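You operate a simulated robot arm through the tools that you are given. There is no shell and no other tool. Be economical: measure what you need, move in short steps, check, and stop when the job is done.

You run a simulated two-armed robot. Do the job below in one go: nothing can be reset, and whatever is moved stays where it is left.

TASK
Scrub the dried soap mark off the counter under the hand soap bottle.
Fine: move the bottle, dampen the mark with the laundry spray bottle, use the foam pad; pad and bottle back. Set down upright: hand soap bottle, foam pad with purple grip. What is to be rubbed or washed off counts as gone when no trace of it is left.

Only the result counts: the job must be done as asked and must still hold three seconds after the hand-in. Knocking over, shifting, dropping, spilling or breaking anything else fails it.

THE ROBOT
Two 7-joint arms with fingered hands on one trunk that stands fixed in place. Base frame: the origin is at the foot of the trunk, x ahead of it, y to its left, z up; the work surface is at about z = 860. Units: mm, degrees, N and s.
The left shoulder is at [37, 92, 1135], the right one opposite. With the tool pointing down near the work surface each hand reaches from about 300 to 560 mm from the base axis, measured 20 degrees to its own side. Payload 2.1 kg a hand.
Tool frame (each hand has its own): the origin (TCP) lies between the finger pads and is the grasp point; the fingertips stand 20 mm ahead of it; z points along the fingers, y is the line along which they close. The gripper opens to 68 mm. The gripper's body begins 23 mm behind the TCP. The gripper is a hand of 5 fingers: y runs from the thumb to the fingers, the wrist lies at [-10, -79, -131] in the tool frame, and closing takes about 1.5 s.
Orientation is that of the tool frame in the base frame, as a unit quaternion [w, x, y, z]. With the fingers straight down and the wrist toward the robot, the tool's x, y and z point along [0, 1, 0], [1, 0, 0] and [0, 0, -1] of the base frame.

THE INTERFACE
- The arms move only by the tool play_rows. It takes "left_rows", "right_rows" or both (then of equal length, played together; a hand with none holds still); each is a list of rows, each a list of 6 numbers: the shift along the tool's x, y, z in mm, then the turn, a rotation vector about the tool's x, y, z in degrees. In form: [[x, y, z, rx, ry, rz], ...]. A call has 1 to 20 rows; each row is the pose to reach, as a shift and turn from the pose commanded when the call began, along the tool's axes at that moment. "left_fingers" and "right_fingers" are, for a hand that has rows, the gripper command, from -1 (fully open) to 1 (shut), values between in proportion, set as the call begins (left out, the last holds). A row lasts 0.2 s, in which the tool goes at most 50 mm and 8.6 degrees; a call with a longer step from one row to the next is refused whole, and so is a gripper value outside its range. A pose out of reach is approached as far as the arm can. The call stops where the force on the tool passes 40 N (or 10 N more than at its start, if that is more) or the arm is blocked; 0.2 s more then pass. The fingers move at their own pace (about 153 mm/s each) and stop on an object; they squeeze with about 22 N. The grip force told is the motor's: it shows also when the fingers shut on nothing. Time passes only in rows, and 0.2 s behind the last, so rows that repeat a pose let the fingers close. The reply holds the time, the measured pose of the TCP, the force on the tool along the base axes, the opening and the grip force, in the units named above and with some noise, with the torque about the TCP (base axes, N m) and any sound that the robot's microphone picked up.
- Cameras (640 x 400 px; columns grow to the right, rows downward): "scene" is now at [106.5, 50, 1294.8]; the picture's right is [0.55, -0.83, 0.00], its down [-0.43, -0.28, -0.86] and it looks along [0.72, 0.47, -0.51] (base axes); focal length 214 px, centre (320, 200). "left" rides on the left gripper at [-54, -58, -72] in its tool frame; the picture's right is [-0.57, -0.39, 0.73], its down [0.73, -0.64, 0.23] and it looks along [0.38, 0.66, 0.65] (tool axes); focal length 226 px, centre (320, 200). "right" rides on the right gripper at [54, -58, -72] in its tool frame; the picture's right is [-0.57, 0.39, -0.73], its down [-0.73, -0.64, 0.23] and it looks along [-0.38, 0.66, 0.65] (tool axes); focal length 226 px, centre (320, 200). There is no depth. A picture from a camera that has moved, and an enlarged one, comes with that camera's place and axes in the base frame and with its lens.
- get_image(camera): a new picture of that camera. The clock stands still meanwhile.
- slide_trunk(by): slides the trunk up (or, below 0, down) by that many mm; the arms and the scene camera ride with it, the base frame stays. It gives what a move gives, with no picture.
- preshape(shape, hand): the hand has 5 fingers and takes this shape, open, in about a second: jaw (thumb against the fingers, like two jaws); tri (thumb and two fingers); tip (a fingertip pinch); poke (one finger out to press); point (the index stretched); flat (the hand flat); cup (the hand cupped); fist (a fist). The gripper value then closes the fingers along that shape, each until it touches; the sizes above hold for jaw. It gives what a move gives, with no picture.
- head_to(pan, tilt): turns the head with the scene camera to pan (to the left, within 86 degrees either way) and tilt (down, from -29 to 69), counted from straight ahead of the robot. It gives what a move gives.
- enlarge(camera, box): a new picture of the part [left, top, right, bottom] of that camera's present view, enlarged. The clock stands still meanwhile.
- finish_job(): hands the job in; it is judged then, once.

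Go step by step. Nothing tells you positions but the pictures and the camera data: compare them with the known pose of the tool, close in by small moves and look again before you grip or let go. The budget is 120 turns and 86 pictures, counting those below and the enlarged ones. Unless the task says otherwise, let go and move clear before handing in, and close with one line.

The tools are called after "Request:" as name(argument=value, ...) on one line, values as JSON. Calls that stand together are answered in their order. play_rows: Moves the arms, as the interface text tells. Its arguments: {"type":"object","properties":{"left_rows":{"type":"array"},"left_fingers":{"type":"number"},"right_rows":{"type":"array"},"right_fingers":{"type":"number"}},"required":[]} The other tools are called the same way: slide_trunk (by) slides the trunk up or down; preshape (shape, hand) gives the hand a shape; head_to (pan, tilt) turns the head that bears the scene camera; get_image (camera) takes a picture; enlarge (camera, box) takes an enlarged picture of a part of a camera's view; finish_job () hands the job in.

At the start:

```text
time_s: 0.0
left_tool_pos: [235.9, 260.4, 1238.9]
left_tcp_rot: [0.0, 0.707, 0.707, 0.001]
left_ft_force: [0.6, -0.9, 0.1]
left_moment: [-0.02, 0.01, 0.0]
left_grip_width: 67.7
left_finger_force: 0.0
left_shape: jaw
right_tool_pos: [383.7, 50.7, 1172.6]
right_tcp_rot: [0.0, 0.707, 0.708, -0.001]
right_ft_force: [-0.2, -0.7, 0.0]
right_moment: [0.0, 0.01, -0.01]
right_grip_width: 67.6
right_finger_force: 0.1
right_shape: jaw
trunk travel left (down, up): [-375.0, 529.0]
head pan, tilt: [33.4, 30.9]
```

scene: 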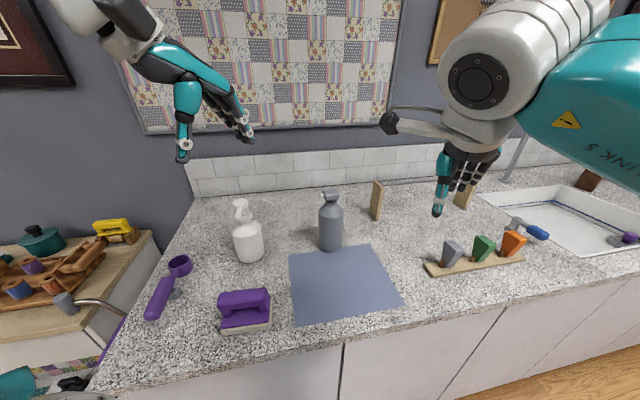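
right: 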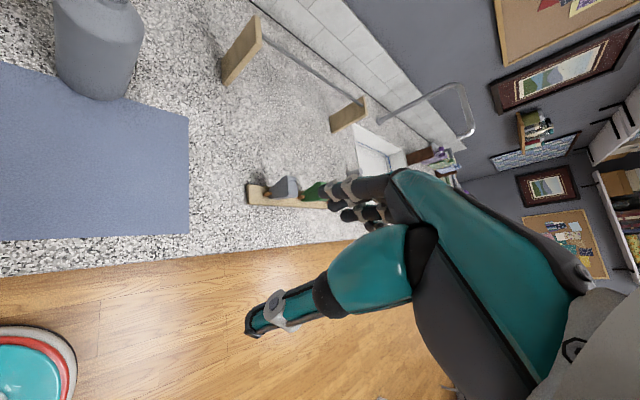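
left: 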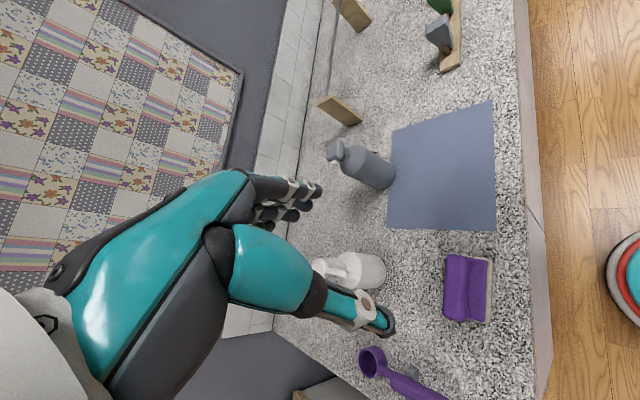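

I see a white bottle, a grey bottle, a foam pad with a purple grip and a blue mat. I need closer looks to tell the bottles apart and to find the mark.

Request:
enlarge(camera="scene", box=[210, 170, 410, 340])

Request:
enlarge(camera="left", box=[300, 90, 520, 330])

```text
2.35 times, centred on (310, 255) of scene
camera zoom: at [106.5, 50.0, 1294.8], right [0.55, -0.83, 0.0], down [-0.43, -0.28, -0.86], along [0.72, 0.47, -0.51], focal length 505 px, centre (344, 71)
```

zoom: 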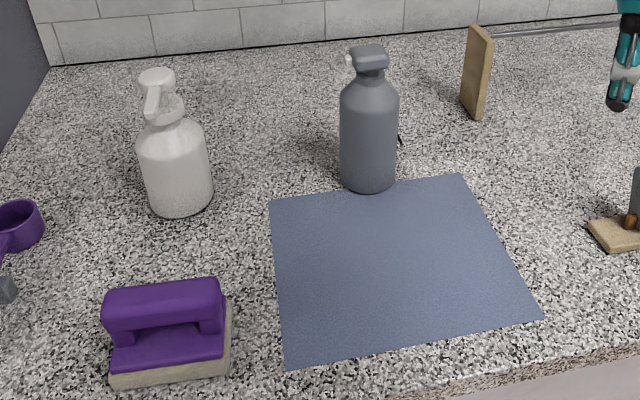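

```text
1.67 times, centred on (410, 210) of left
camera zoom: at [177.3, 205.7, 1311.2], right [-0.39, -0.57, -0.73], down [-0.64, 0.73, -0.23], along [0.66, 0.38, -0.65], focal length 377 px, centre (170, 183)
```

zoom: 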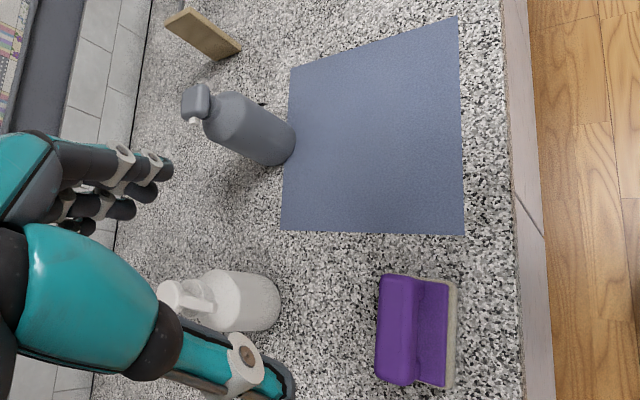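

Request:
enlarge(camera="scene", box=[220, 185, 280, 275])

Request:
enlarge(camera="scene", box=[300, 180, 360, 260])

Request:
enlarge(camera="left", box=[300, 235, 400, 310])

Request:
enlarge(camera="left", box=[310, 120, 410, 195])

```text
4.44 times, centred on (250, 230) of scene
camera zoom: at [106.5, 50.0, 1294.8], right [0.55, -0.83, 0.0], down [-0.43, -0.28, -0.86], along [0.72, 0.47, -0.51], focal length 953 px, centre (631, 67)
```

zoom: 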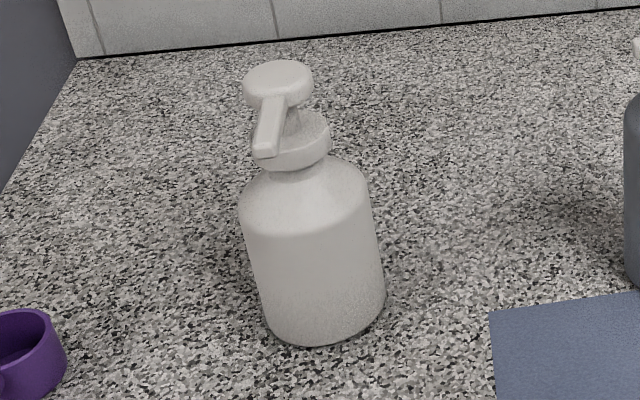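

```text
5.00 times, centred on (330, 220) of scene
camera zoom: at [106.5, 50.0, 1294.8], right [0.55, -0.83, 0.0], down [-0.43, -0.28, -0.86], along [0.72, 0.47, -0.51], focal length 1072 px, centre (270, 100)
```

zoom: 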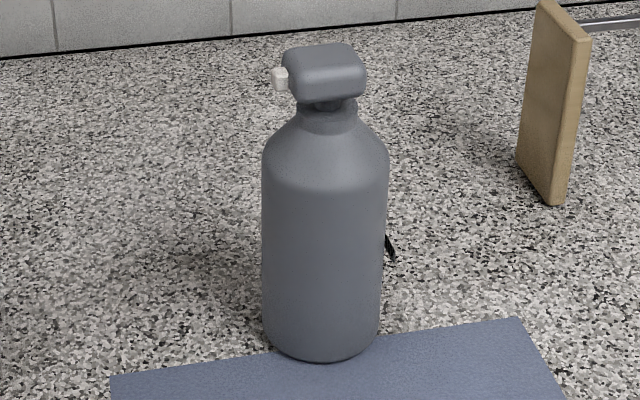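

```text
5.33 times, centred on (350, 272) of left
camera zoom: at [177.3, 205.7, 1311.2], right [-0.39, -0.57, -0.73], down [-0.64, 0.73, -0.23], along [0.66, 0.38, -0.65], focal length 1206 px, centre (160, -187)
```

zoom: 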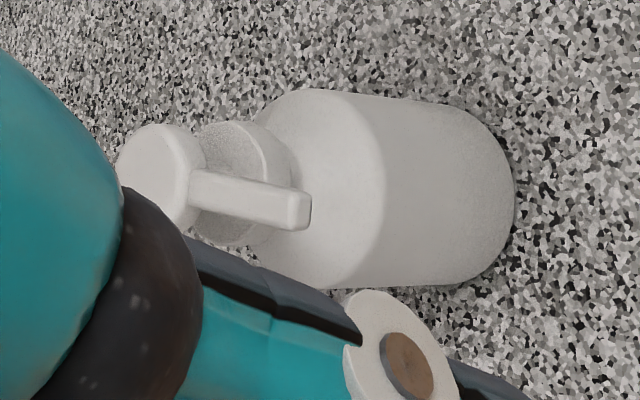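

```text
5.33 times, centred on (360, 158) of left
camera zoom: at [177.3, 205.7, 1311.2], right [-0.39, -0.57, -0.73], down [-0.64, 0.73, -0.23], along [0.66, 0.38, -0.65], focal length 1206 px, centre (107, 427)
```

zoom: 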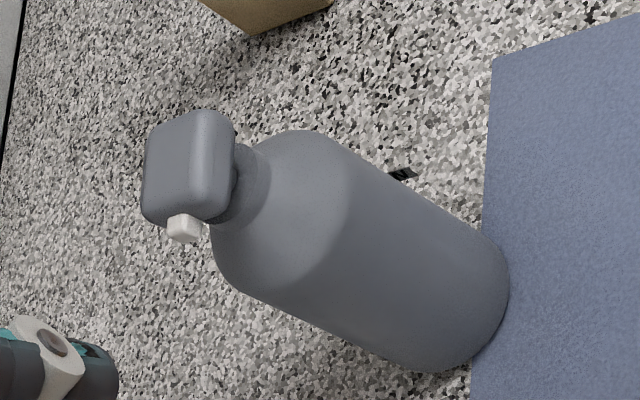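

The white pump bottle is the hand soap, near (361, 440), top about z 1034. The grey one is the sprayer, near (519, 283). I'll bring the left hand above the pump, turned so the fingers close across the spout.

Request:
play_rows(left_rows=[[30, 21, 22, 0, 0, 7.5], [60, 42, 44, 0, 0, 15], [90, 63, 66, 0, 0, 22.5], [120, 84, 88, 0, 0, 30], [150, 104, 110, 0, 0, 37.5], [180, 125, 130, 0, 0, 45], [180, 125, 130, 0, 0, 45]], left_fingers=-1)

Request:
get_image(camera="left")

Request:
get_image(camera="scene")

```text
time_s: 1.6
left_tool_pos: [348.9, 406.5, 1089.9]
left_tcp_rot: [0.0, 0.925, 0.381, 0.001]
left_ft_force: [0.8, 0.4, -0.2]
left_moment: [0.0, 0.03, 0.0]
left_grip_width: 67.6
left_finger_force: 0.1
left_shape: jaw
left hand out of reach, approached as far as the arm can: row 6, 7
right_tool_pos: [384.9, 51.0, 1172.5]
right_tcp_rot: [0.0, 0.706, 0.708, 0.0]
right_ft_force: [0.2, -0.3, 0.4]
right_moment: [0.0, 0.01, -0.01]
right_grip_width: 67.8
right_finger_force: 0.1
right_shape: jaw
trunk travel left (down, up): [-375.0, 529.0]
head pan, tilt: [33.4, 30.9]
```

```text
76 pictures are left
camera left: at [269.5, 408.5, 1161.9], right [-0.67, -0.12, -0.73], down [0.07, 0.97, -0.23], along [0.74, -0.2, -0.64], focal length 226 px, centre (320, 200)
```

left: 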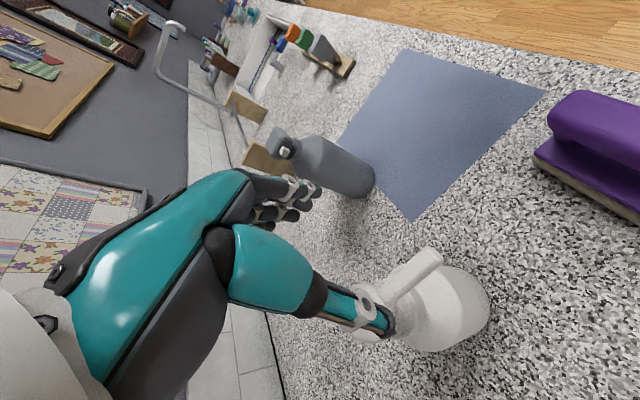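

```text
75 pictures are left
camera scene: at [107.0, 49.9, 1294.7], right [0.55, -0.83, 0.0], down [-0.43, -0.28, -0.86], along [0.72, 0.47, -0.51], focal length 214 px, centre (320, 200)
```

scene: 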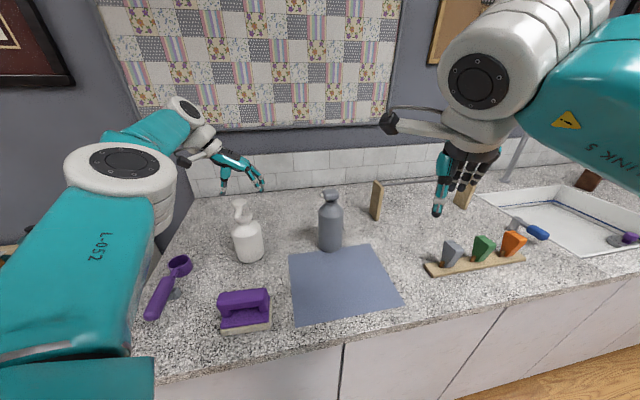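

The arm is at its reach limit with the wrist turned outward. I'll turn back 30° so the wrist comes closer.

Request:
play_rows(left_rows=[[0, 0, 0, 0, 0, -7.5], [0, 0, 0, 0, 0, -15], [0, 0, 0, 0, 0, -22.5], [0, 0, 0, 0, 0, -30], [0, 0, 0, 0, 0, -30]])

Request:
get_image(camera="left")

```text
time_s: 2.8
left_tool_pos: [349.1, 405.8, 1091.1]
left_tcp_rot: [0.0, 0.793, 0.609, 0.0]
left_ft_force: [0.4, 0.0, -0.2]
left_moment: [0.02, -0.02, -0.01]
left_grip_width: 67.9
left_finger_force: 0.0
left_shape: jaw
right_tool_pos: [384.8, 50.7, 1173.2]
right_tcp_rot: [0.0, 0.707, 0.708, -0.001]
right_ft_force: [0.5, -0.1, 0.0]
right_moment: [0.01, 0.02, 0.01]
right_grip_width: 68.0
right_finger_force: 0.0
right_shape: jaw
trunk travel left (down, up): [-375.0, 529.0]
head pan, tilt: [33.4, 30.9]
```

```text
74 pictures are left
camera left: at [278.5, 368.3, 1163.3], right [-0.52, -0.45, -0.73], down [-0.43, 0.87, -0.23], along [0.74, 0.19, -0.65], focal length 226 px, centre (320, 200)
```

left: 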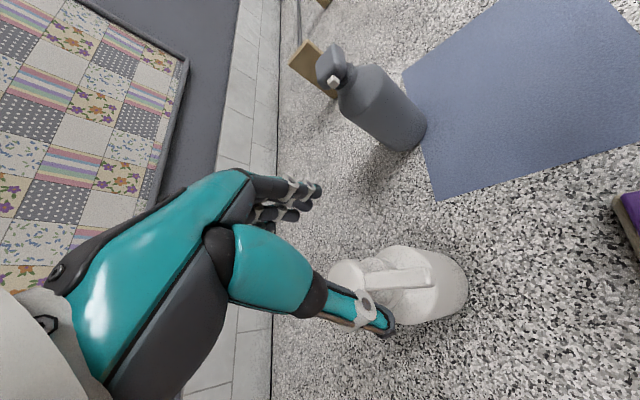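

Request:
play_rows(left_rows=[[18, 1.5, 0, 0, 0, 0], [35.5, 3, 0, 0, 0, 0], [35.5, 3, 28, 0, 0, 0], [35.5, 3, 28, 0, 0, 0]])

Request:
get_image(camera="left")

Request:
enlarge(camera="scene", box=[180, 150, 300, 270])

```text
time_s: 3.8
left_tool_pos: [362.0, 439.6, 1060.9]
left_tcp_rot: [0.0, 0.793, 0.609, 0.0]
left_ft_force: [-1.1, 0.4, 0.5]
left_moment: [0.02, 0.03, -0.03]
left_grip_width: 67.6
left_finger_force: 0.1
left_shape: jaw
right_tool_pos: [383.7, 50.1, 1173.2]
right_tcp_rot: [0.0, 0.707, 0.708, 0.0]
right_ft_force: [-0.4, -0.4, -0.6]
right_moment: [0.03, -0.01, -0.04]
right_grip_width: 67.8
right_finger_force: 0.1
right_shape: jaw
trunk travel left (down, up): [-375.0, 529.0]
head pan, tilt: [33.4, 30.9]
```

```text
73 pictures are left
camera left: at [291.1, 401.3, 1133.2], right [-0.52, -0.45, -0.73], down [-0.43, 0.87, -0.23], along [0.74, 0.19, -0.65], focal length 226 px, centre (320, 200)
```

left: 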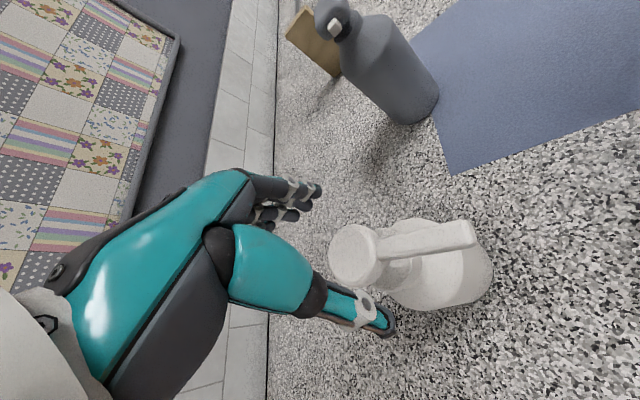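

```text
3.33 times, centred on (240, 210) of scene
camera zoom: at [106.5, 50.1, 1294.8], right [0.55, -0.83, 0.0], down [-0.43, -0.28, -0.86], along [0.72, 0.47, -0.51], focal length 715 px, centre (587, 167)
```

zoom: 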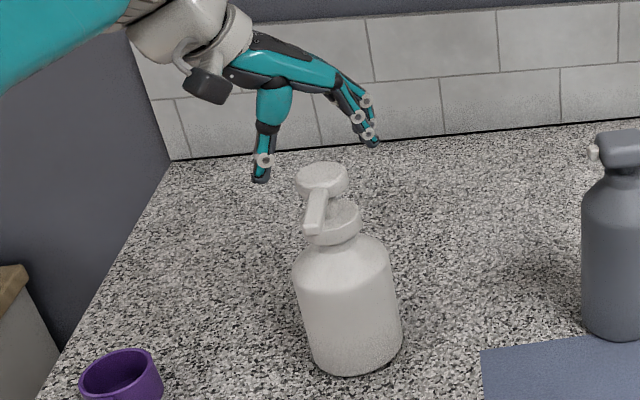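

Pump head is right beneath the TCP. Descending around the head, then closing.

Request:
play_rows(left_rows=[[-0.5, -2, 15, 0, 0, 0], [-0.5, -2, 30, 0, 0, 0], [-0.5, -2, 42, 0, 0, 0], [-0.5, -2, 42, 0, 0, 0]])

Request:
get_image(camera="left")

Request:
enlarge(camera="scene", box=[180, 150, 300, 270])

```text
time_s: 4.8
left_tool_pos: [358.2, 440.0, 1019.5]
left_tcp_rot: [-0.001, 0.793, 0.609, 0.001]
left_ft_force: [0.0, -0.1, 0.2]
left_moment: [0.0, -0.02, -0.02]
left_grip_width: 67.7
left_finger_force: 0.1
left_shape: jaw
right_tool_pos: [384.1, 49.8, 1173.2]
right_tcp_rot: [-0.001, 0.707, 0.707, -0.001]
right_ft_force: [0.1, 0.7, 0.2]
right_moment: [-0.02, 0.02, -0.01]
right_grip_width: 67.6
right_finger_force: 0.1
right_shape: jaw
trunk travel left (down, up): [-375.0, 529.0]
head pan, tilt: [33.4, 30.9]
```

```text
71 pictures are left
camera left: at [288.7, 402.4, 1092.2], right [-0.52, -0.45, -0.73], down [-0.43, 0.87, -0.23], along [0.74, 0.19, -0.65], focal length 226 px, centre (320, 200)
```

left: 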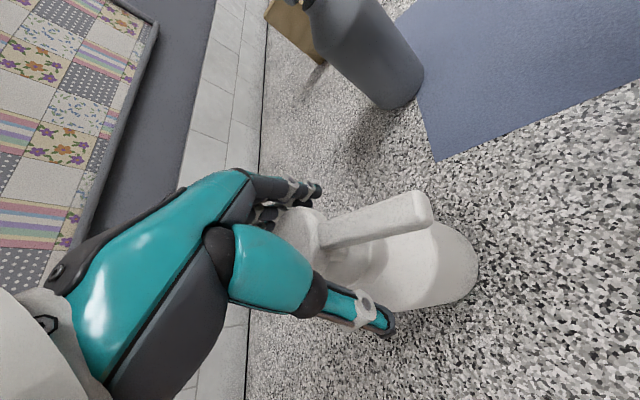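

```text
3.33 times, centred on (240, 210) of scene
camera zoom: at [106.6, 50.1, 1294.8], right [0.55, -0.83, 0.0], down [-0.43, -0.28, -0.86], along [0.72, 0.47, -0.51], focal length 715 px, centre (587, 167)
```

zoom: 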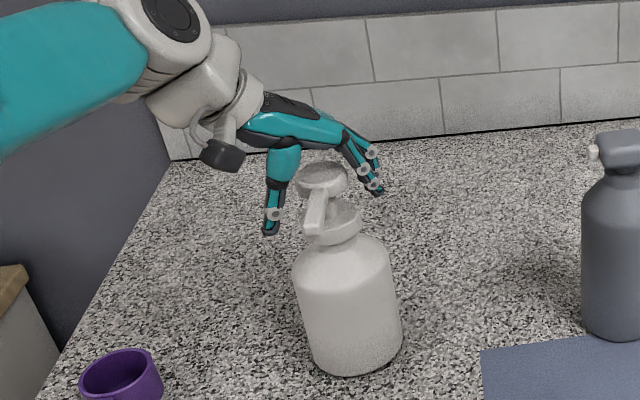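

Request:
play_rows(left_rows=[[0, 0, 0, 0, 0, 0], [0, 0, 0, 0, 0, 0], [0, 0, 0, 0, 0, 0], [0, 0, 0, 0, 0, 0], [0, 0, 0, 0, 0, 0], [0, 0, 0, 0, 0, 0], [0, 0, 0, 0, 0, 0], [0, 0, 0, 0, 0, 0]], left_fingers=1)

Request:
enlarge(camera="scene", box=[180, 150, 300, 270])

```text
time_s: 6.6
left_tool_pos: [358.7, 440.0, 1020.7]
left_tcp_rot: [0.001, 0.793, 0.609, 0.001]
left_ft_force: [0.2, 1.1, 0.2]
left_moment: [0.0, 0.02, 0.03]
left_grip_width: 20.3
left_finger_force: 21.6
left_shape: jaw
right_tool_pos: [384.5, 50.7, 1173.0]
right_tcp_rot: [-0.001, 0.706, 0.708, -0.001]
right_ft_force: [-0.2, 0.6, -0.4]
right_moment: [0.02, 0.03, 0.05]
right_grip_width: 67.6
right_finger_force: 0.1
right_shape: jaw
trunk travel left (down, up): [-375.0, 529.0]
head pan, tilt: [33.4, 30.9]
```

```text
3.33 times, centred on (240, 210) of scene
camera zoom: at [106.8, 50.4, 1294.7], right [0.55, -0.83, 0.0], down [-0.43, -0.28, -0.86], along [0.72, 0.47, -0.51], focal length 715 px, centre (587, 167)
```

zoom: 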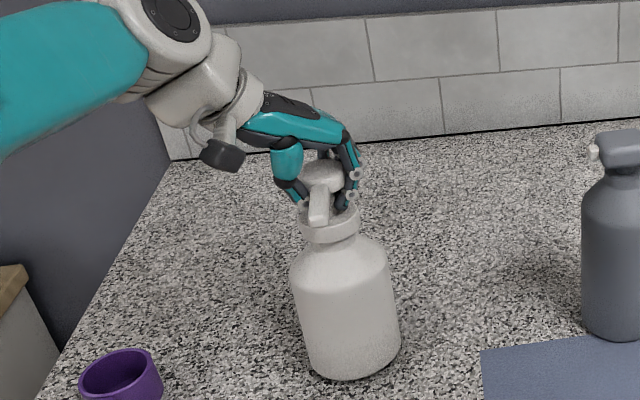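

Request:
play_rows(left_rows=[[0, 0, -8, 0, 0, 0], [0, 0, -20, 0, 0, 0], [0, 0, -30, 0, 0, 0], [0, 0, -30, 0, 0, 0]])

Request:
enlarge(camera="scene", box=[180, 150, 340, 290])

```text
time_s: 7.6
left_tool_pos: [359.0, 440.6, 1051.2]
left_tcp_rot: [0.001, 0.793, 0.609, -0.001]
left_ft_force: [0.1, 0.2, -4.9]
left_moment: [-0.03, 0.0, 0.0]
left_grip_width: 20.3
left_finger_force: 22.0
left_shape: jaw
right_tool_pos: [384.0, 50.8, 1173.6]
right_tcp_rot: [-0.001, 0.707, 0.707, -0.001]
right_ft_force: [0.5, 0.7, 0.7]
right_moment: [-0.04, 0.01, 0.0]
right_grip_width: 67.7
right_finger_force: 0.1
right_shape: jaw
trunk travel left (down, up): [-375.0, 529.0]
head pan, tilt: [33.4, 30.9]
```

```text
2.86 times, centred on (260, 220) of scene
camera zoom: at [106.9, 50.4, 1294.7], right [0.55, -0.83, 0.0], down [-0.43, -0.28, -0.86], along [0.72, 0.47, -0.51], focal length 613 px, centre (491, 143)
```

zoom: 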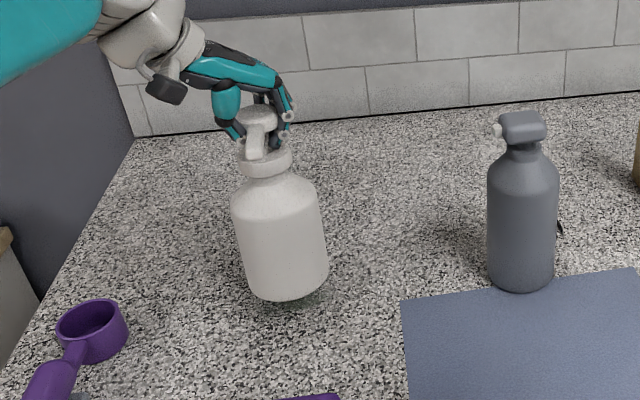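

Bottle lifted cleanly. I'll carry it to the mat near (385, 170) and move the right hand out of the way.

Request:
play_rows(left_rows=[[-28, 10.5, -5, 0, 0, 0], [-64, 24, -10, 0, 0, 0], [-100, 37, -10, 0, 0, 0], [-136, 51, -10, 0, 0, 0], [-172, 64, -10, 0, 0, 0], [-208, 78, -10, 0, 0, 0], [-236, 88, -10, 0, 0, 0], [-255, 95, -10, 0, 0, 0], [-255, 95, -10, 0, 0, 0]], right_rows=[[-30, 0, 0, 0, 0, 0], [-60, 0, 0, 0, 0, 0], [-90, 0, 0, 0, 0, 0], [-120, 0, 0, 0, 0, 0], [-150, 0, 0, 0, 0, 0], [-160, 0, 0, 0, 0, 0], [-160, 0, 0, 0, 0, 0], [-160, 0, 0, 0, 0, 0], [-160, 0, 0, 0, 0, 0]])

Request:
get_image(camera="scene")

```text
time_s: 9.6
left_tool_pos: [387.4, 168.1, 1061.8]
left_tcp_rot: [0.0, 0.793, 0.609, 0.0]
left_ft_force: [-0.2, 1.0, -3.9]
left_moment: [0.01, 0.02, -0.03]
left_grip_width: 20.3
left_finger_force: 21.9
left_shape: jaw
right_tool_pos: [382.3, -110.9, 1172.6]
right_tcp_rot: [-0.001, 0.708, 0.706, 0.0]
right_ft_force: [-0.2, 0.0, -0.1]
right_moment: [-0.02, 0.0, 0.01]
right_grip_width: 67.5
right_finger_force: 0.1
right_shape: jaw
trunk travel left (down, up): [-375.0, 529.0]
head pan, tilt: [33.4, 30.9]
```

```text
67 pictures are left
camera scene: at [106.9, 50.1, 1294.7], right [0.55, -0.83, 0.0], down [-0.43, -0.28, -0.86], along [0.72, 0.47, -0.51], focal length 214 px, centre (320, 200)
```

scene: 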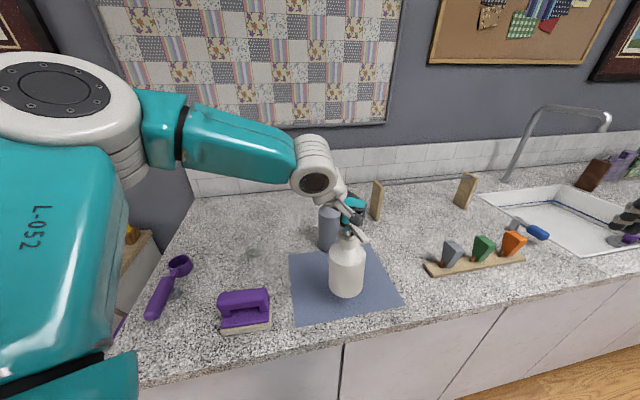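

Request:
play_rows(left_rows=[[0, 0, 15, 0, 0, 0], [0, 0, 30, 0, 0, 0], [0, 0, 35, 0, 0, 0], [0, 0, 38, 0, 0, 0], [0, 0, 38, 0, 0, 0]])

Request:
enlarge(camera="scene", box=[270, 190, 430, 330])

Request:
enlarge(camera="scene", box=[210, 225, 300, 285])

```text
time_s: 10.8
left_tool_pos: [384.8, 169.2, 1024.1]
left_tcp_rot: [0.0, 0.793, 0.609, 0.001]
left_ft_force: [-0.8, -0.6, -4.7]
left_moment: [0.01, -0.01, 0.0]
left_grip_width: 20.4
left_finger_force: 22.3
left_shape: jaw
right_tool_pos: [383.0, -111.4, 1172.2]
right_tcp_rot: [0.0, 0.706, 0.708, -0.001]
right_ft_force: [0.1, -0.4, 0.1]
right_moment: [0.01, 0.01, 0.0]
right_grip_width: 67.9
right_finger_force: 0.0
right_shape: jaw
trunk travel left (down, up): [-375.0, 529.0]
head pan, tilt: [33.4, 30.9]
```

```text
2.86 times, centred on (350, 260) of scene
camera zoom: at [106.9, 50.0, 1294.7], right [0.55, -0.83, 0.0], down [-0.43, -0.28, -0.86], along [0.72, 0.47, -0.51], focal length 613 px, centre (234, 29)
```

zoom: 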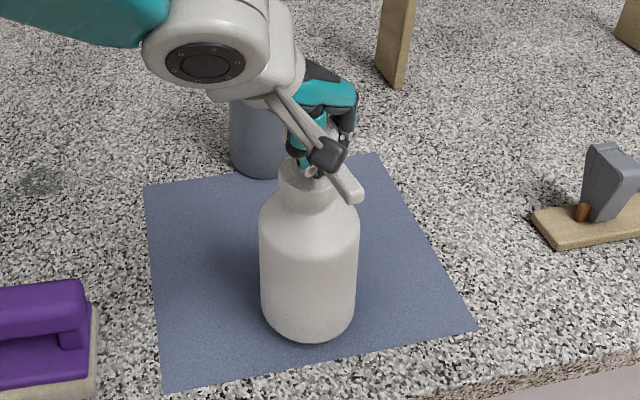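

```text
6.67 times, centred on (255, 255) of scene
camera zoom: at [106.9, 50.0, 1294.7], right [0.55, -0.83, 0.0], down [-0.43, -0.28, -0.86], along [0.72, 0.47, -0.51], focal length 1430 px, centre (753, -167)
```

zoom: 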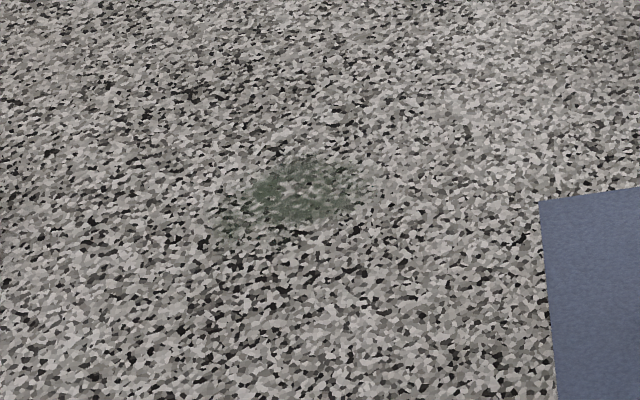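

The mark is visible, a faint greenish patch about 50 mm across near (370, 447). The bottle is still just hanging, so I'll lower it a few mm more.

Request:
play_rows(left_rows=[[0, 0, 1, 0, 0, 0], [0, 0, 2, 0, 0, 0], [0, 0, 2.5, 0, 0, 0], [0, 0, 2.5, 0, 0, 0]])

```text
time_s: 11.8
left_tool_pos: [386.1, 169.3, 1020.4]
left_tcp_rot: [0.0, 0.793, 0.609, 0.0]
left_ft_force: [0.0, 0.2, -4.5]
left_moment: [0.02, -0.03, -0.01]
left_grip_width: 20.3
left_finger_force: 22.1
left_shape: jaw
right_tool_pos: [383.1, -110.7, 1173.4]
right_tcp_rot: [0.0, 0.707, 0.707, -0.001]
right_ft_force: [-1.0, -0.7, -0.4]
right_moment: [-0.01, -0.05, -0.03]
right_grip_width: 67.7
right_finger_force: 0.0
right_shape: jaw
trunk travel left (down, up): [-375.0, 529.0]
head pan, tilt: [33.4, 30.9]
```

Request:
play_rows(left_rows=[[0, 0, 1, 0, 0, 0], [0, 0, 2, 0, 0, 0], [0, 0, 2, 0, 0, 0]])

```text
time_s: 12.6
left_tool_pos: [384.0, 168.9, 1018.0]
left_tcp_rot: [-0.001, 0.793, 0.609, 0.0]
left_ft_force: [0.0, -2.3, 0.7]
left_moment: [0.01, -0.03, -0.05]
left_grip_width: 20.1
left_finger_force: 22.8
left_shape: jaw
right_tool_pos: [383.2, -110.8, 1172.6]
right_tcp_rot: [0.0, 0.707, 0.707, 0.0]
right_ft_force: [-0.6, -0.3, -0.4]
right_moment: [-0.04, 0.0, 0.02]
right_grip_width: 67.7
right_finger_force: 0.1
right_shape: jaw
trunk travel left (down, up): [-375.0, 529.0]
head pan, tilt: [33.4, 30.9]
```

It stands now, so I release it and rise.

Request:
play_rows(left_rows=[[0, 0, 0, 0, 0, 0], [0, 0, 0, 0, 0, 0], [0, 0, 0, 0, 0, 0], [0, 0, 0, 0, 0, 0], [0, 0, 0, 0, 0, 0], [0, 0, 0, 0, 0, 0], [0, 0, -20, 0, 0, 0], [0, 0, -50, 0, 0, 0], [0, 0, -100, 0, 0, 0], [0, 0, -130, 0, 0, 0], [0, 0, -130, 0, 0, 0]], left_fingers=-1)

Request:
get_image(camera="scene")

```text
time_s: 15.0
left_tool_pos: [382.8, 168.2, 1151.4]
left_tcp_rot: [0.0, 0.793, 0.609, 0.001]
left_ft_force: [-0.5, -0.5, 0.2]
left_moment: [0.01, 0.01, 0.01]
left_grip_width: 67.7
left_finger_force: 0.0
left_shape: jaw
right_tool_pos: [383.0, -110.8, 1171.9]
right_tcp_rot: [0.0, 0.707, 0.708, 0.0]
right_ft_force: [0.5, 0.2, 0.3]
right_moment: [0.01, 0.02, 0.01]
right_grip_width: 67.7
right_finger_force: 0.0
right_shape: jaw
trunk travel left (down, up): [-375.0, 529.0]
head pan, tilt: [33.4, 30.9]
```

```text
64 pictures are left
camera scene: at [106.6, 49.9, 1294.7], right [0.55, -0.83, 0.0], down [-0.43, -0.28, -0.86], along [0.72, 0.47, -0.51], focal length 214 px, centre (320, 200)
```

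scene: 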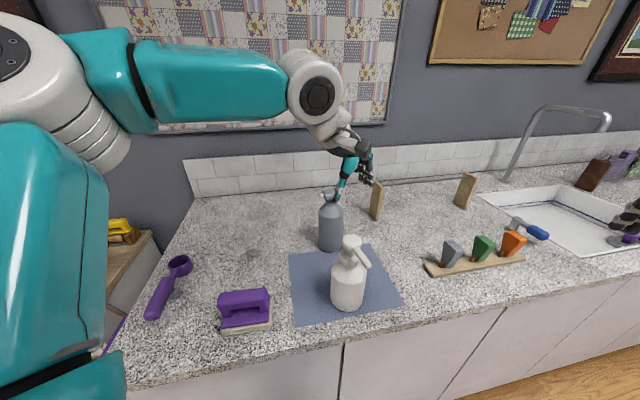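

Request:
get_image(camera="left")

Request:
enlarge(camera="scene", box=[300, 180, 390, 320])

```text
63 pictures are left
camera left: at [312.5, 130.1, 1221.9], right [-0.52, -0.45, -0.73], down [-0.43, 0.87, -0.23], along [0.74, 0.19, -0.65], focal length 226 px, centre (320, 200)
```

left: 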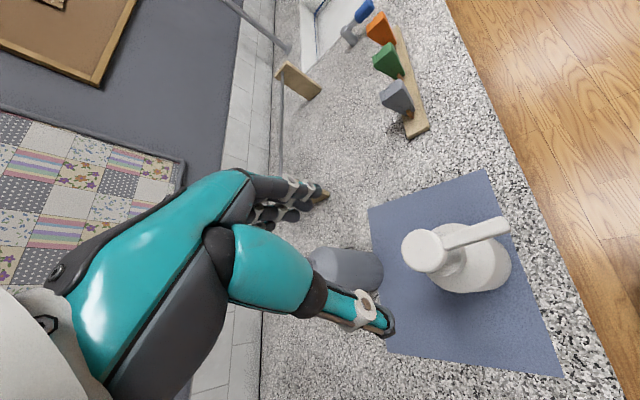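

```text
2.86 times, centred on (345, 250) of scene
camera zoom: at [106.6, 49.9, 1294.7], right [0.55, -0.83, 0.0], down [-0.43, -0.28, -0.86], along [0.72, 0.47, -0.51], focal length 613 px, centre (249, 57)
```

zoom: 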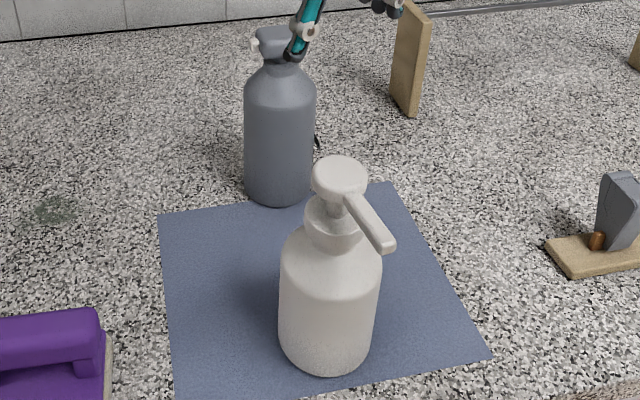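

The soap bottle stands safely on the mat. Next I want a view of the far side of the grey sprayer to see how it is triggered, so I'll turn the right hand's camera toward it.

Request:
play_rows(right_rows=[[0, 0, 0, 0, 0, -8.2], [0, 0, 0, 0, 0, -16.4], [0, 0, 0, 0, 0, -24.6], [0, 0, 0, 0, 0, -32.8], [0, 0, 0, 0, 0, -41], [0, 0, 0, 0, 0, -49.2], [0, 0, 0, 0, 0, -57.4], [0, 0, 0, 0, 0, -65.6], [0, 0, 0, 0, 0, -73.8], [0, 0, 0, 0, 0, -82], [0, 0, 0, 0, 0, -90]], left_rows=[[-10, -20, -5, 0, 0, 0], [-20, -40, -10, 0, 0, 0], [-30, -60, -15, 0, 0, 0], [-40, -80, -20, 0, 0, 0], [-40, -100, -20, 0, 0, 0], [-40, -120, -20, 0, 0, 0], [-40, -120, -20, 0, 0, 0], [-40, -120, -20, 0, 0, 0], [-40, -120, -20, 0, 0, 0], [-40, -120, -20, 0, 0, 0], [-40, -120, -20, 0, 0, 0]])

Request:
get_image(camera="right")

```text
time_s: 17.4
left_tool_pos: [257.1, 161.7, 1167.6]
left_tcp_rot: [0.0, 0.794, 0.608, 0.001]
left_ft_force: [-0.5, -0.7, 0.5]
left_moment: [-0.02, -0.06, 0.01]
left_grip_width: 67.9
left_finger_force: 0.0
left_shape: jaw
right_tool_pos: [236.4, -49.1, 1177.1]
right_tcp_rot: [-0.001, -0.001, 1.0, 0.0]
right_ft_force: [0.9, 0.3, -0.3]
right_moment: [-0.02, -0.02, 0.0]
right_grip_width: 67.8
right_finger_force: 0.0
right_shape: jaw
right hand out of reach, approached as far as the arm can: row 6, 7, 8, 9, 10, 11
trunk travel left (down, up): [-375.0, 529.0]
head pan, tilt: [33.4, 30.9]
```

```text
61 pictures are left
camera right: at [183.1, -107.2, 1249.0], right [0.57, 0.39, 0.73], down [0.73, -0.64, -0.23], along [0.38, 0.66, -0.65], focal length 226 px, centre (320, 200)
```

right: 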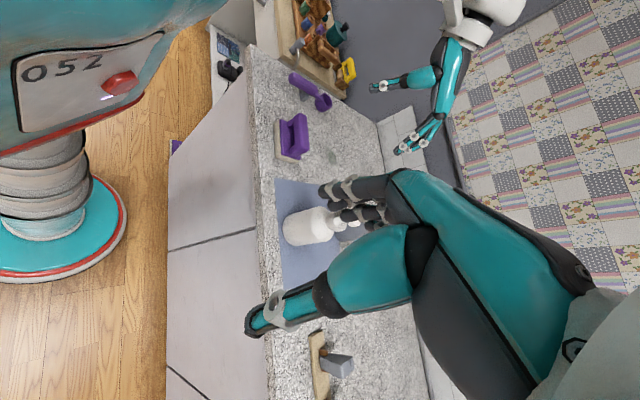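

Request:
play_rows(right_rows=[[0, 0, 0, 0, 0, 8], [0, 0, 0, 0, 0, 16], [0, 0, 0, 0, 0, 24], [0, 0, 0, 0, 0, 32], [0, 0, 0, 0, 0, 40], [0, 0, 0, 0, 0, 45]])

Request:
enlarge(camera="right", box=[270, 40, 390, 160])

Request:
enlarge(camera="scene", box=[300, 180, 360, 260])

```text
time_s: 18.8
left_tool_pos: [257.2, 161.1, 1168.3]
left_tcp_rot: [0.0, 0.793, 0.609, -0.001]
left_ft_force: [0.8, 0.2, -0.1]
left_moment: [-0.01, 0.02, -0.02]
left_grip_width: 68.0
left_finger_force: 0.0
left_shape: jaw
right_tool_pos: [229.2, -51.3, 1180.5]
right_tcp_rot: [-0.001, 0.383, 0.924, 0.0]
right_ft_force: [0.0, -0.6, 0.8]
right_moment: [0.02, -0.02, -0.01]
right_grip_width: 67.7
right_finger_force: 0.0
right_shape: jaw
trunk travel left (down, up): [-375.0, 529.0]
head pan, tilt: [33.4, 30.9]
```

```text
3.33 times, centred on (330, 100) of right
camera zoom: at [150.3, -53.9, 1251.7], right [0.67, -0.13, 0.73], down [0.06, -0.97, -0.23], along [0.74, 0.2, -0.65], focal length 754 px, centre (287, 533)
```

zoom: 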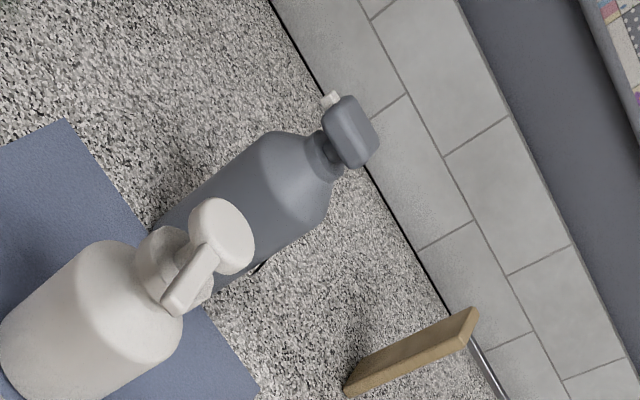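

```text
5.00 times, centred on (330, 220) of scene
camera zoom: at [106.5, 49.9, 1294.8], right [0.55, -0.83, 0.0], down [-0.43, -0.28, -0.86], along [0.72, 0.47, -0.51], focal length 1072 px, centre (270, 100)
```

zoom: 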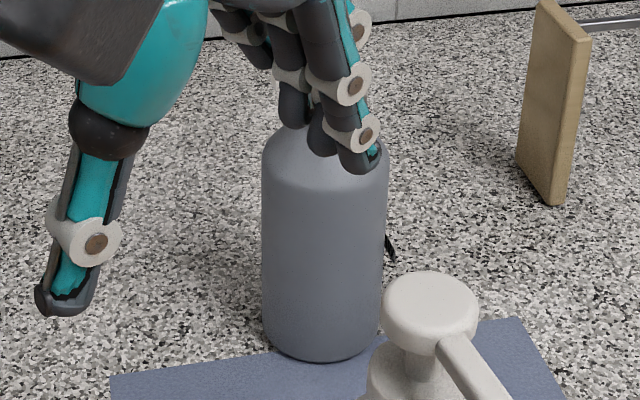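

Request:
enlarge(camera="right", box=[305, 105, 335, 130])

Request:
enlarge(camera="scene", box=[317, 212, 347, 242])

```text
16.00 times, centred on (320, 118) of right
camera zoom: at [150.3, -53.9, 1251.7], right [0.67, -0.13, 0.73], down [0.06, -0.97, -0.23], along [0.74, 0.2, -0.65], focal length 3617 px, centre (320, 1520)
```

zoom: 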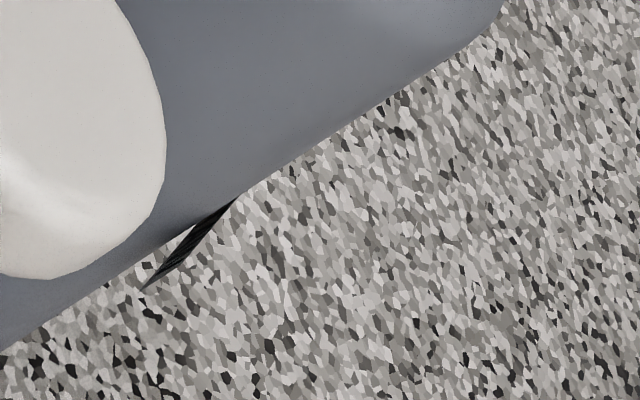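

```text
13.33 times, centred on (332, 227) of scene
camera zoom: at [106.5, 49.9, 1294.8], right [0.55, -0.83, 0.0], down [-0.43, -0.28, -0.86], along [0.72, 0.47, -0.51], focal length 2860 px, centre (160, -160)
```

zoom: 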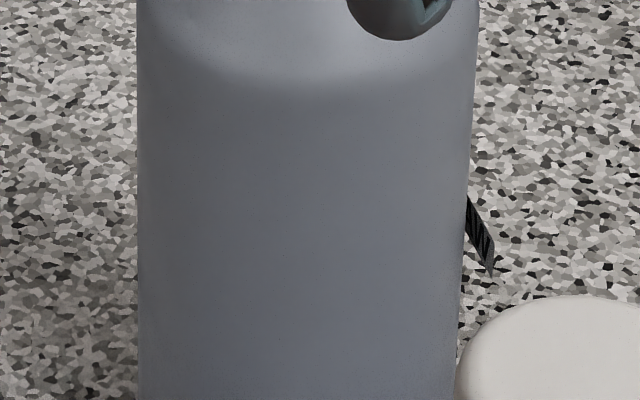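

The sprayer has no visible trigger, so its head probably presses down. I'll first try the foam pad, which I place near (240, 311) with its long axis about (0.67, -0.74).

Request:
play_rows(left_rows=[[17, -7, 5, 0, 0, -7.1], [35, -14, 15, 0, 0, -14.2], [53, -21, 35, 0, 0, -21.4], [70, -28, 60, 0, 0, -28.5], [88, -35, 85, 0, 0, -35.6], [106, -42, 110, 0, 0, -42.8], [123, -49, 130, 0, 0, -50], [140.5, -55, 138, 0, 0, -57], [140.5, -55, 138, 0, 0, -57]])

Request:
get_image(camera="left")

Request:
enlarge(camera="scene", box=[180, 230, 300, 350])

```text
time_s: 20.8
left_tool_pos: [241.4, 312.5, 1029.4]
left_tcp_rot: [0.0, 0.406, 0.914, 0.0]
left_ft_force: [-0.2, 0.2, -0.1]
left_moment: [0.02, -0.03, 0.0]
left_grip_width: 68.0
left_finger_force: 0.0
left_shape: jaw
left hand out of reach, approached as far as the arm can: row 6, 7
right_tool_pos: [229.5, -51.3, 1180.2]
right_tcp_rot: [0.0, 0.383, 0.924, 0.0]
right_ft_force: [0.6, 1.0, 0.4]
right_moment: [0.07, 0.01, 0.0]
right_grip_width: 67.9
right_finger_force: 0.0
right_shape: jaw
trunk travel left (down, up): [-375.0, 529.0]
head pan, tilt: [33.4, 30.9]
```

```text
56 pictures are left
camera left: at [234.8, 231.8, 1101.0], right [0.09, -0.68, -0.73], down [-0.97, 0.11, -0.23], along [0.24, 0.73, -0.65], focal length 226 px, centre (320, 200)
```

left: 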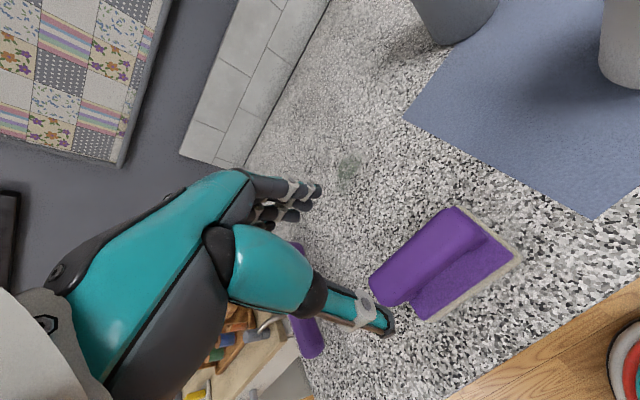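

```text
3.33 times, centred on (240, 290) of scene
camera zoom: at [106.4, 49.9, 1294.8], right [0.55, -0.83, 0.0], down [-0.43, -0.28, -0.86], along [0.72, 0.47, -0.51], focal length 715 px, centre (587, -100)
```

zoom: 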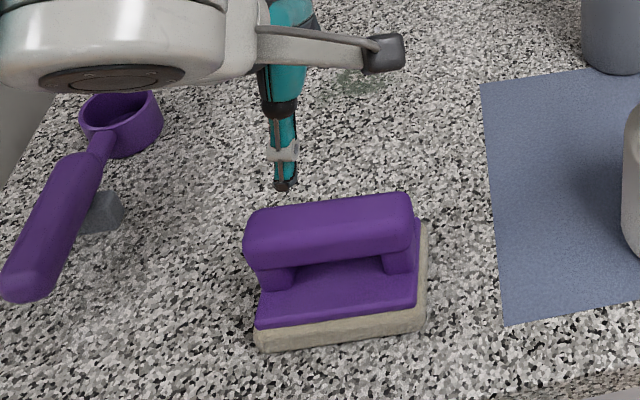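

Handle bar centre is about (242, 316, 915), aligned across the fingers. Descending onto it.

Request:
play_rows(left_rows=[[2.3, 2.7, 30, 0, 0, 0], [2.3, 2.7, 60, 0, 0, 0], [2.3, 2.7, 85, 0, 0, 0], [2.3, 2.7, 100, 0, 0, 0], [2.3, 2.7, 109, 0, 0, 0], [2.3, 2.7, 109, 0, 0, 0]])

Request:
get_image(camera="left")

Request:
enlarge(camera="scene", box=[180, 230, 300, 350])

```text
time_s: 22.2
left_tool_pos: [242.4, 314.8, 922.0]
left_tcp_rot: [0.0, 0.407, 0.913, 0.0]
left_ft_force: [-0.6, -0.4, -0.7]
left_moment: [-0.01, 0.01, -0.02]
left_grip_width: 67.8
left_finger_force: 0.1
left_shape: jaw
right_tool_pos: [228.9, -51.0, 1180.0]
right_tcp_rot: [0.0, 0.383, 0.924, 0.001]
right_ft_force: [-0.6, 0.8, 0.5]
right_moment: [0.01, -0.01, -0.03]
right_grip_width: 67.8
right_finger_force: 0.0
right_shape: jaw
trunk travel left (down, up): [-375.0, 529.0]
head pan, tilt: [33.4, 30.9]
```

```text
54 pictures are left
camera left: at [235.5, 234.6, 993.8], right [0.09, -0.68, -0.73], down [-0.97, 0.12, -0.23], along [0.24, 0.72, -0.65], focal length 226 px, centre (320, 200)
```

left: 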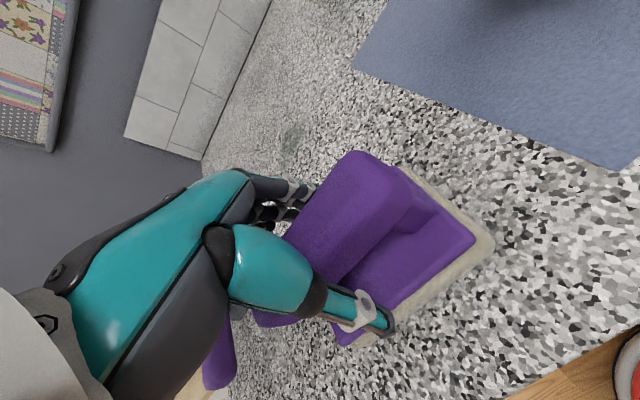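

```text
3.33 times, centred on (240, 290) of scene
camera zoom: at [106.5, 49.9, 1294.8], right [0.55, -0.83, 0.0], down [-0.43, -0.28, -0.86], along [0.72, 0.47, -0.51], focal length 715 px, centre (587, -100)
```

zoom: 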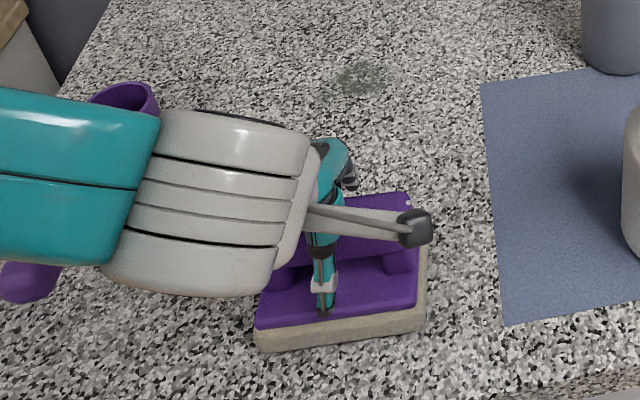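

Request:
play_rows(left_rows=[[0, 0, 3, 0, 0, 0], [0, 0, 3, 0, 0, 0], [0, 0, 3, 0, 0, 0], [0, 0, 3, 0, 0, 0], [0, 0, 3, 0, 0, 0], [0, 0, 3, 0, 0, 0], [0, 0, 3, 0, 0, 0], [0, 0, 3, 0, 0, 0]], left_fingers=1)

Request:
get_image(camera="left")

```text
time_s: 24.0
left_tool_pos: [243.3, 315.5, 918.6]
left_tcp_rot: [0.0, 0.407, 0.914, 0.0]
left_ft_force: [-0.7, 0.4, -0.1]
left_moment: [-0.01, 0.01, 0.0]
left_grip_width: 19.1
left_finger_force: 22.2
left_shape: jaw
right_tool_pos: [228.8, -52.5, 1181.0]
right_tcp_rot: [0.0, 0.382, 0.924, 0.0]
right_ft_force: [-1.6, -0.3, -0.1]
right_moment: [0.01, 0.01, 0.02]
right_grip_width: 67.8
right_finger_force: 0.1
right_shape: jaw
trunk travel left (down, up): [-375.0, 529.0]
head pan, tilt: [33.4, 30.9]
```

```text
52 pictures are left
camera left: at [235.6, 235.0, 991.0], right [0.09, -0.68, -0.73], down [-0.97, 0.12, -0.23], along [0.24, 0.72, -0.65], focal length 226 px, centre (320, 200)
```

left: 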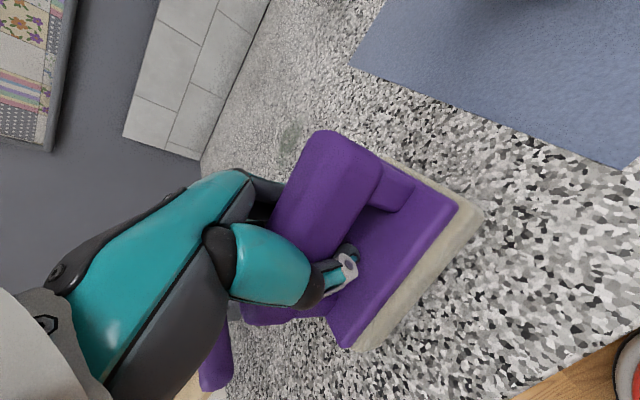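

Gripped. Lifting and carrying the pad over the mark.

Request:
play_rows(left_rows=[[0, 0, -10, 0, 0, 0], [0, 0, -25, 0, 0, 0], [4, 45, -25, 0, 0, 0], [8, 90, -25, 0, 0, 0], [12, 135, -25, 0, 0, 0], [16.5, 179, -25, 0, 0, 0], [16.5, 179, -25, 0, 0, 0]])

Request:
get_image(camera="scene")

Request:
get_image(camera="left")

```text
time_s: 25.6
left_tool_pos: [362.1, 444.6, 944.9]
left_tcp_rot: [0.0, 0.407, 0.914, 0.001]
left_ft_force: [0.3, 0.2, -0.8]
left_moment: [-0.04, -0.03, 0.05]
left_grip_width: 18.8
left_finger_force: 22.4
left_shape: jaw
right_tool_pos: [229.1, -52.0, 1180.1]
right_tcp_rot: [0.0, 0.382, 0.924, 0.0]
right_ft_force: [0.0, 0.2, -0.4]
right_moment: [-0.04, 0.01, 0.01]
right_grip_width: 68.0
right_finger_force: 0.1
right_shape: jaw
trunk travel left (down, up): [-375.0, 529.0]
head pan, tilt: [33.4, 30.9]
```

```text
51 pictures are left
camera scene: at [106.7, 50.1, 1294.7], right [0.55, -0.83, 0.0], down [-0.43, -0.28, -0.86], along [0.72, 0.47, -0.51], focal length 214 px, centre (320, 200)
```

scene: 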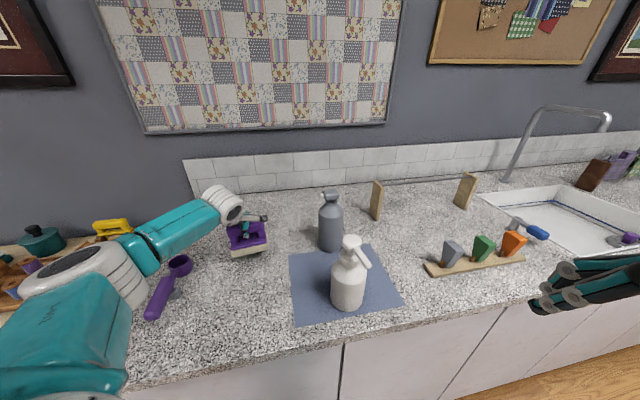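

```text
50 pictures are left
camera left: at [355.6, 364.5, 1016.6], right [0.09, -0.68, -0.73], down [-0.97, 0.12, -0.23], along [0.24, 0.72, -0.65], focal length 226 px, centre (320, 200)
```

left: 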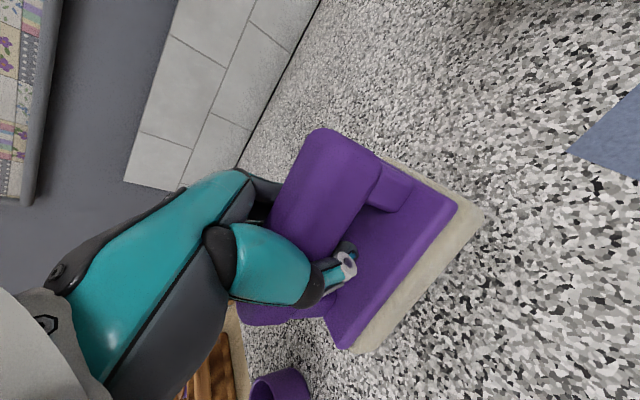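

Request:
play_rows(left_rows=[[0, 0, 12, 0, 0, 0], [0, 0, 22, 0, 0, 0], [0, 0, 25, 0, 0, 0], [0, 0, 27, 0, 0, 0], [0, 0, 28, 0, 0, 0]])

```text
time_s: 26.8
left_tool_pos: [364.1, 445.1, 916.1]
left_tcp_rot: [0.0, 0.407, 0.913, 0.001]
left_ft_force: [0.4, -1.3, 1.2]
left_moment: [0.09, -0.04, -0.03]
left_grip_width: 18.6
left_finger_force: 21.9
left_shape: jaw
right_tool_pos: [228.9, -51.6, 1180.3]
right_tcp_rot: [-0.001, 0.382, 0.924, 0.0]
right_ft_force: [-0.2, -0.7, -0.1]
right_moment: [-0.04, 0.02, 0.0]
right_grip_width: 67.8
right_finger_force: 0.2
right_shape: jaw
trunk travel left (down, up): [-375.0, 529.0]
head pan, tilt: [33.4, 30.9]
```

Light contact. Pressing a bit more and scrubbing back and forth.

Request:
play_rows(left_rows=[[0, 0, 2, 0, 0, 0], [20, 0, 2, 0, 0, 0], [-20, 0, 2, 0, 0, 0], [20, 0, 2, 0, 0, 0], [-20, 0, 2, 0, 0, 0], [20, -15, 2, 0, 0, 0], [-20, -15, 2, 0, 0, 0], [20, -15, 2, 0, 0, 0], [-20, -15, 2, 0, 0, 0], [20, 10, 2, 0, 0, 0], [-20, 10, 2, 0, 0, 0], [20, 10, 2, 0, 0, 0], [-20, 10, 2, 0, 0, 0], [0, -20, 2, 0, 0, 0], [0, 10, 2, 0, 0, 0], [0, -20, 2, 0, 0, 0], [0, 10, 2, 0, 0, 0], [0, 0, 2, 0, 0, 0]])

```text
time_s: 30.6
left_tool_pos: [363.3, 447.6, 914.6]
left_tcp_rot: [0.0, 0.407, 0.913, -0.001]
left_ft_force: [0.0, 0.1, -0.3]
left_moment: [0.01, 0.0, -0.01]
left_grip_width: 18.4
left_finger_force: 22.4
left_shape: jaw
right_tool_pos: [228.9, -51.3, 1181.1]
right_tcp_rot: [-0.001, 0.382, 0.924, 0.0]
right_ft_force: [-0.9, 0.5, 0.2]
right_moment: [-0.02, -0.01, -0.01]
right_grip_width: 68.0
right_finger_force: 0.0
right_shape: jaw
trunk travel left (down, up): [-375.0, 529.0]
head pan, tilt: [33.4, 30.9]
```

Contact force is nearly nil, so I'll press deeper and check.

Request:
play_rows(left_rows=[[0, 0, 2, 0, 0, 0], [0, 0, 4, 0, 0, 0], [0, 0, 4, 0, 0, 0]])

```text
time_s: 31.4
left_tool_pos: [364.9, 448.7, 910.7]
left_tcp_rot: [0.0, 0.407, 0.914, 0.001]
left_ft_force: [-0.5, 0.5, 1.6]
left_moment: [-0.06, -0.04, 0.01]
left_grip_width: 18.7
left_finger_force: 22.4
left_shape: jaw
right_tool_pos: [229.1, -51.4, 1180.6]
right_tcp_rot: [0.001, 0.382, 0.924, -0.001]
right_ft_force: [-0.2, 0.5, 0.1]
right_moment: [0.04, 0.0, -0.02]
right_grip_width: 68.0
right_finger_force: 0.0
right_shape: jaw
trunk travel left (down, up): [-375.0, 529.0]
head pan, tilt: [33.4, 30.9]
```

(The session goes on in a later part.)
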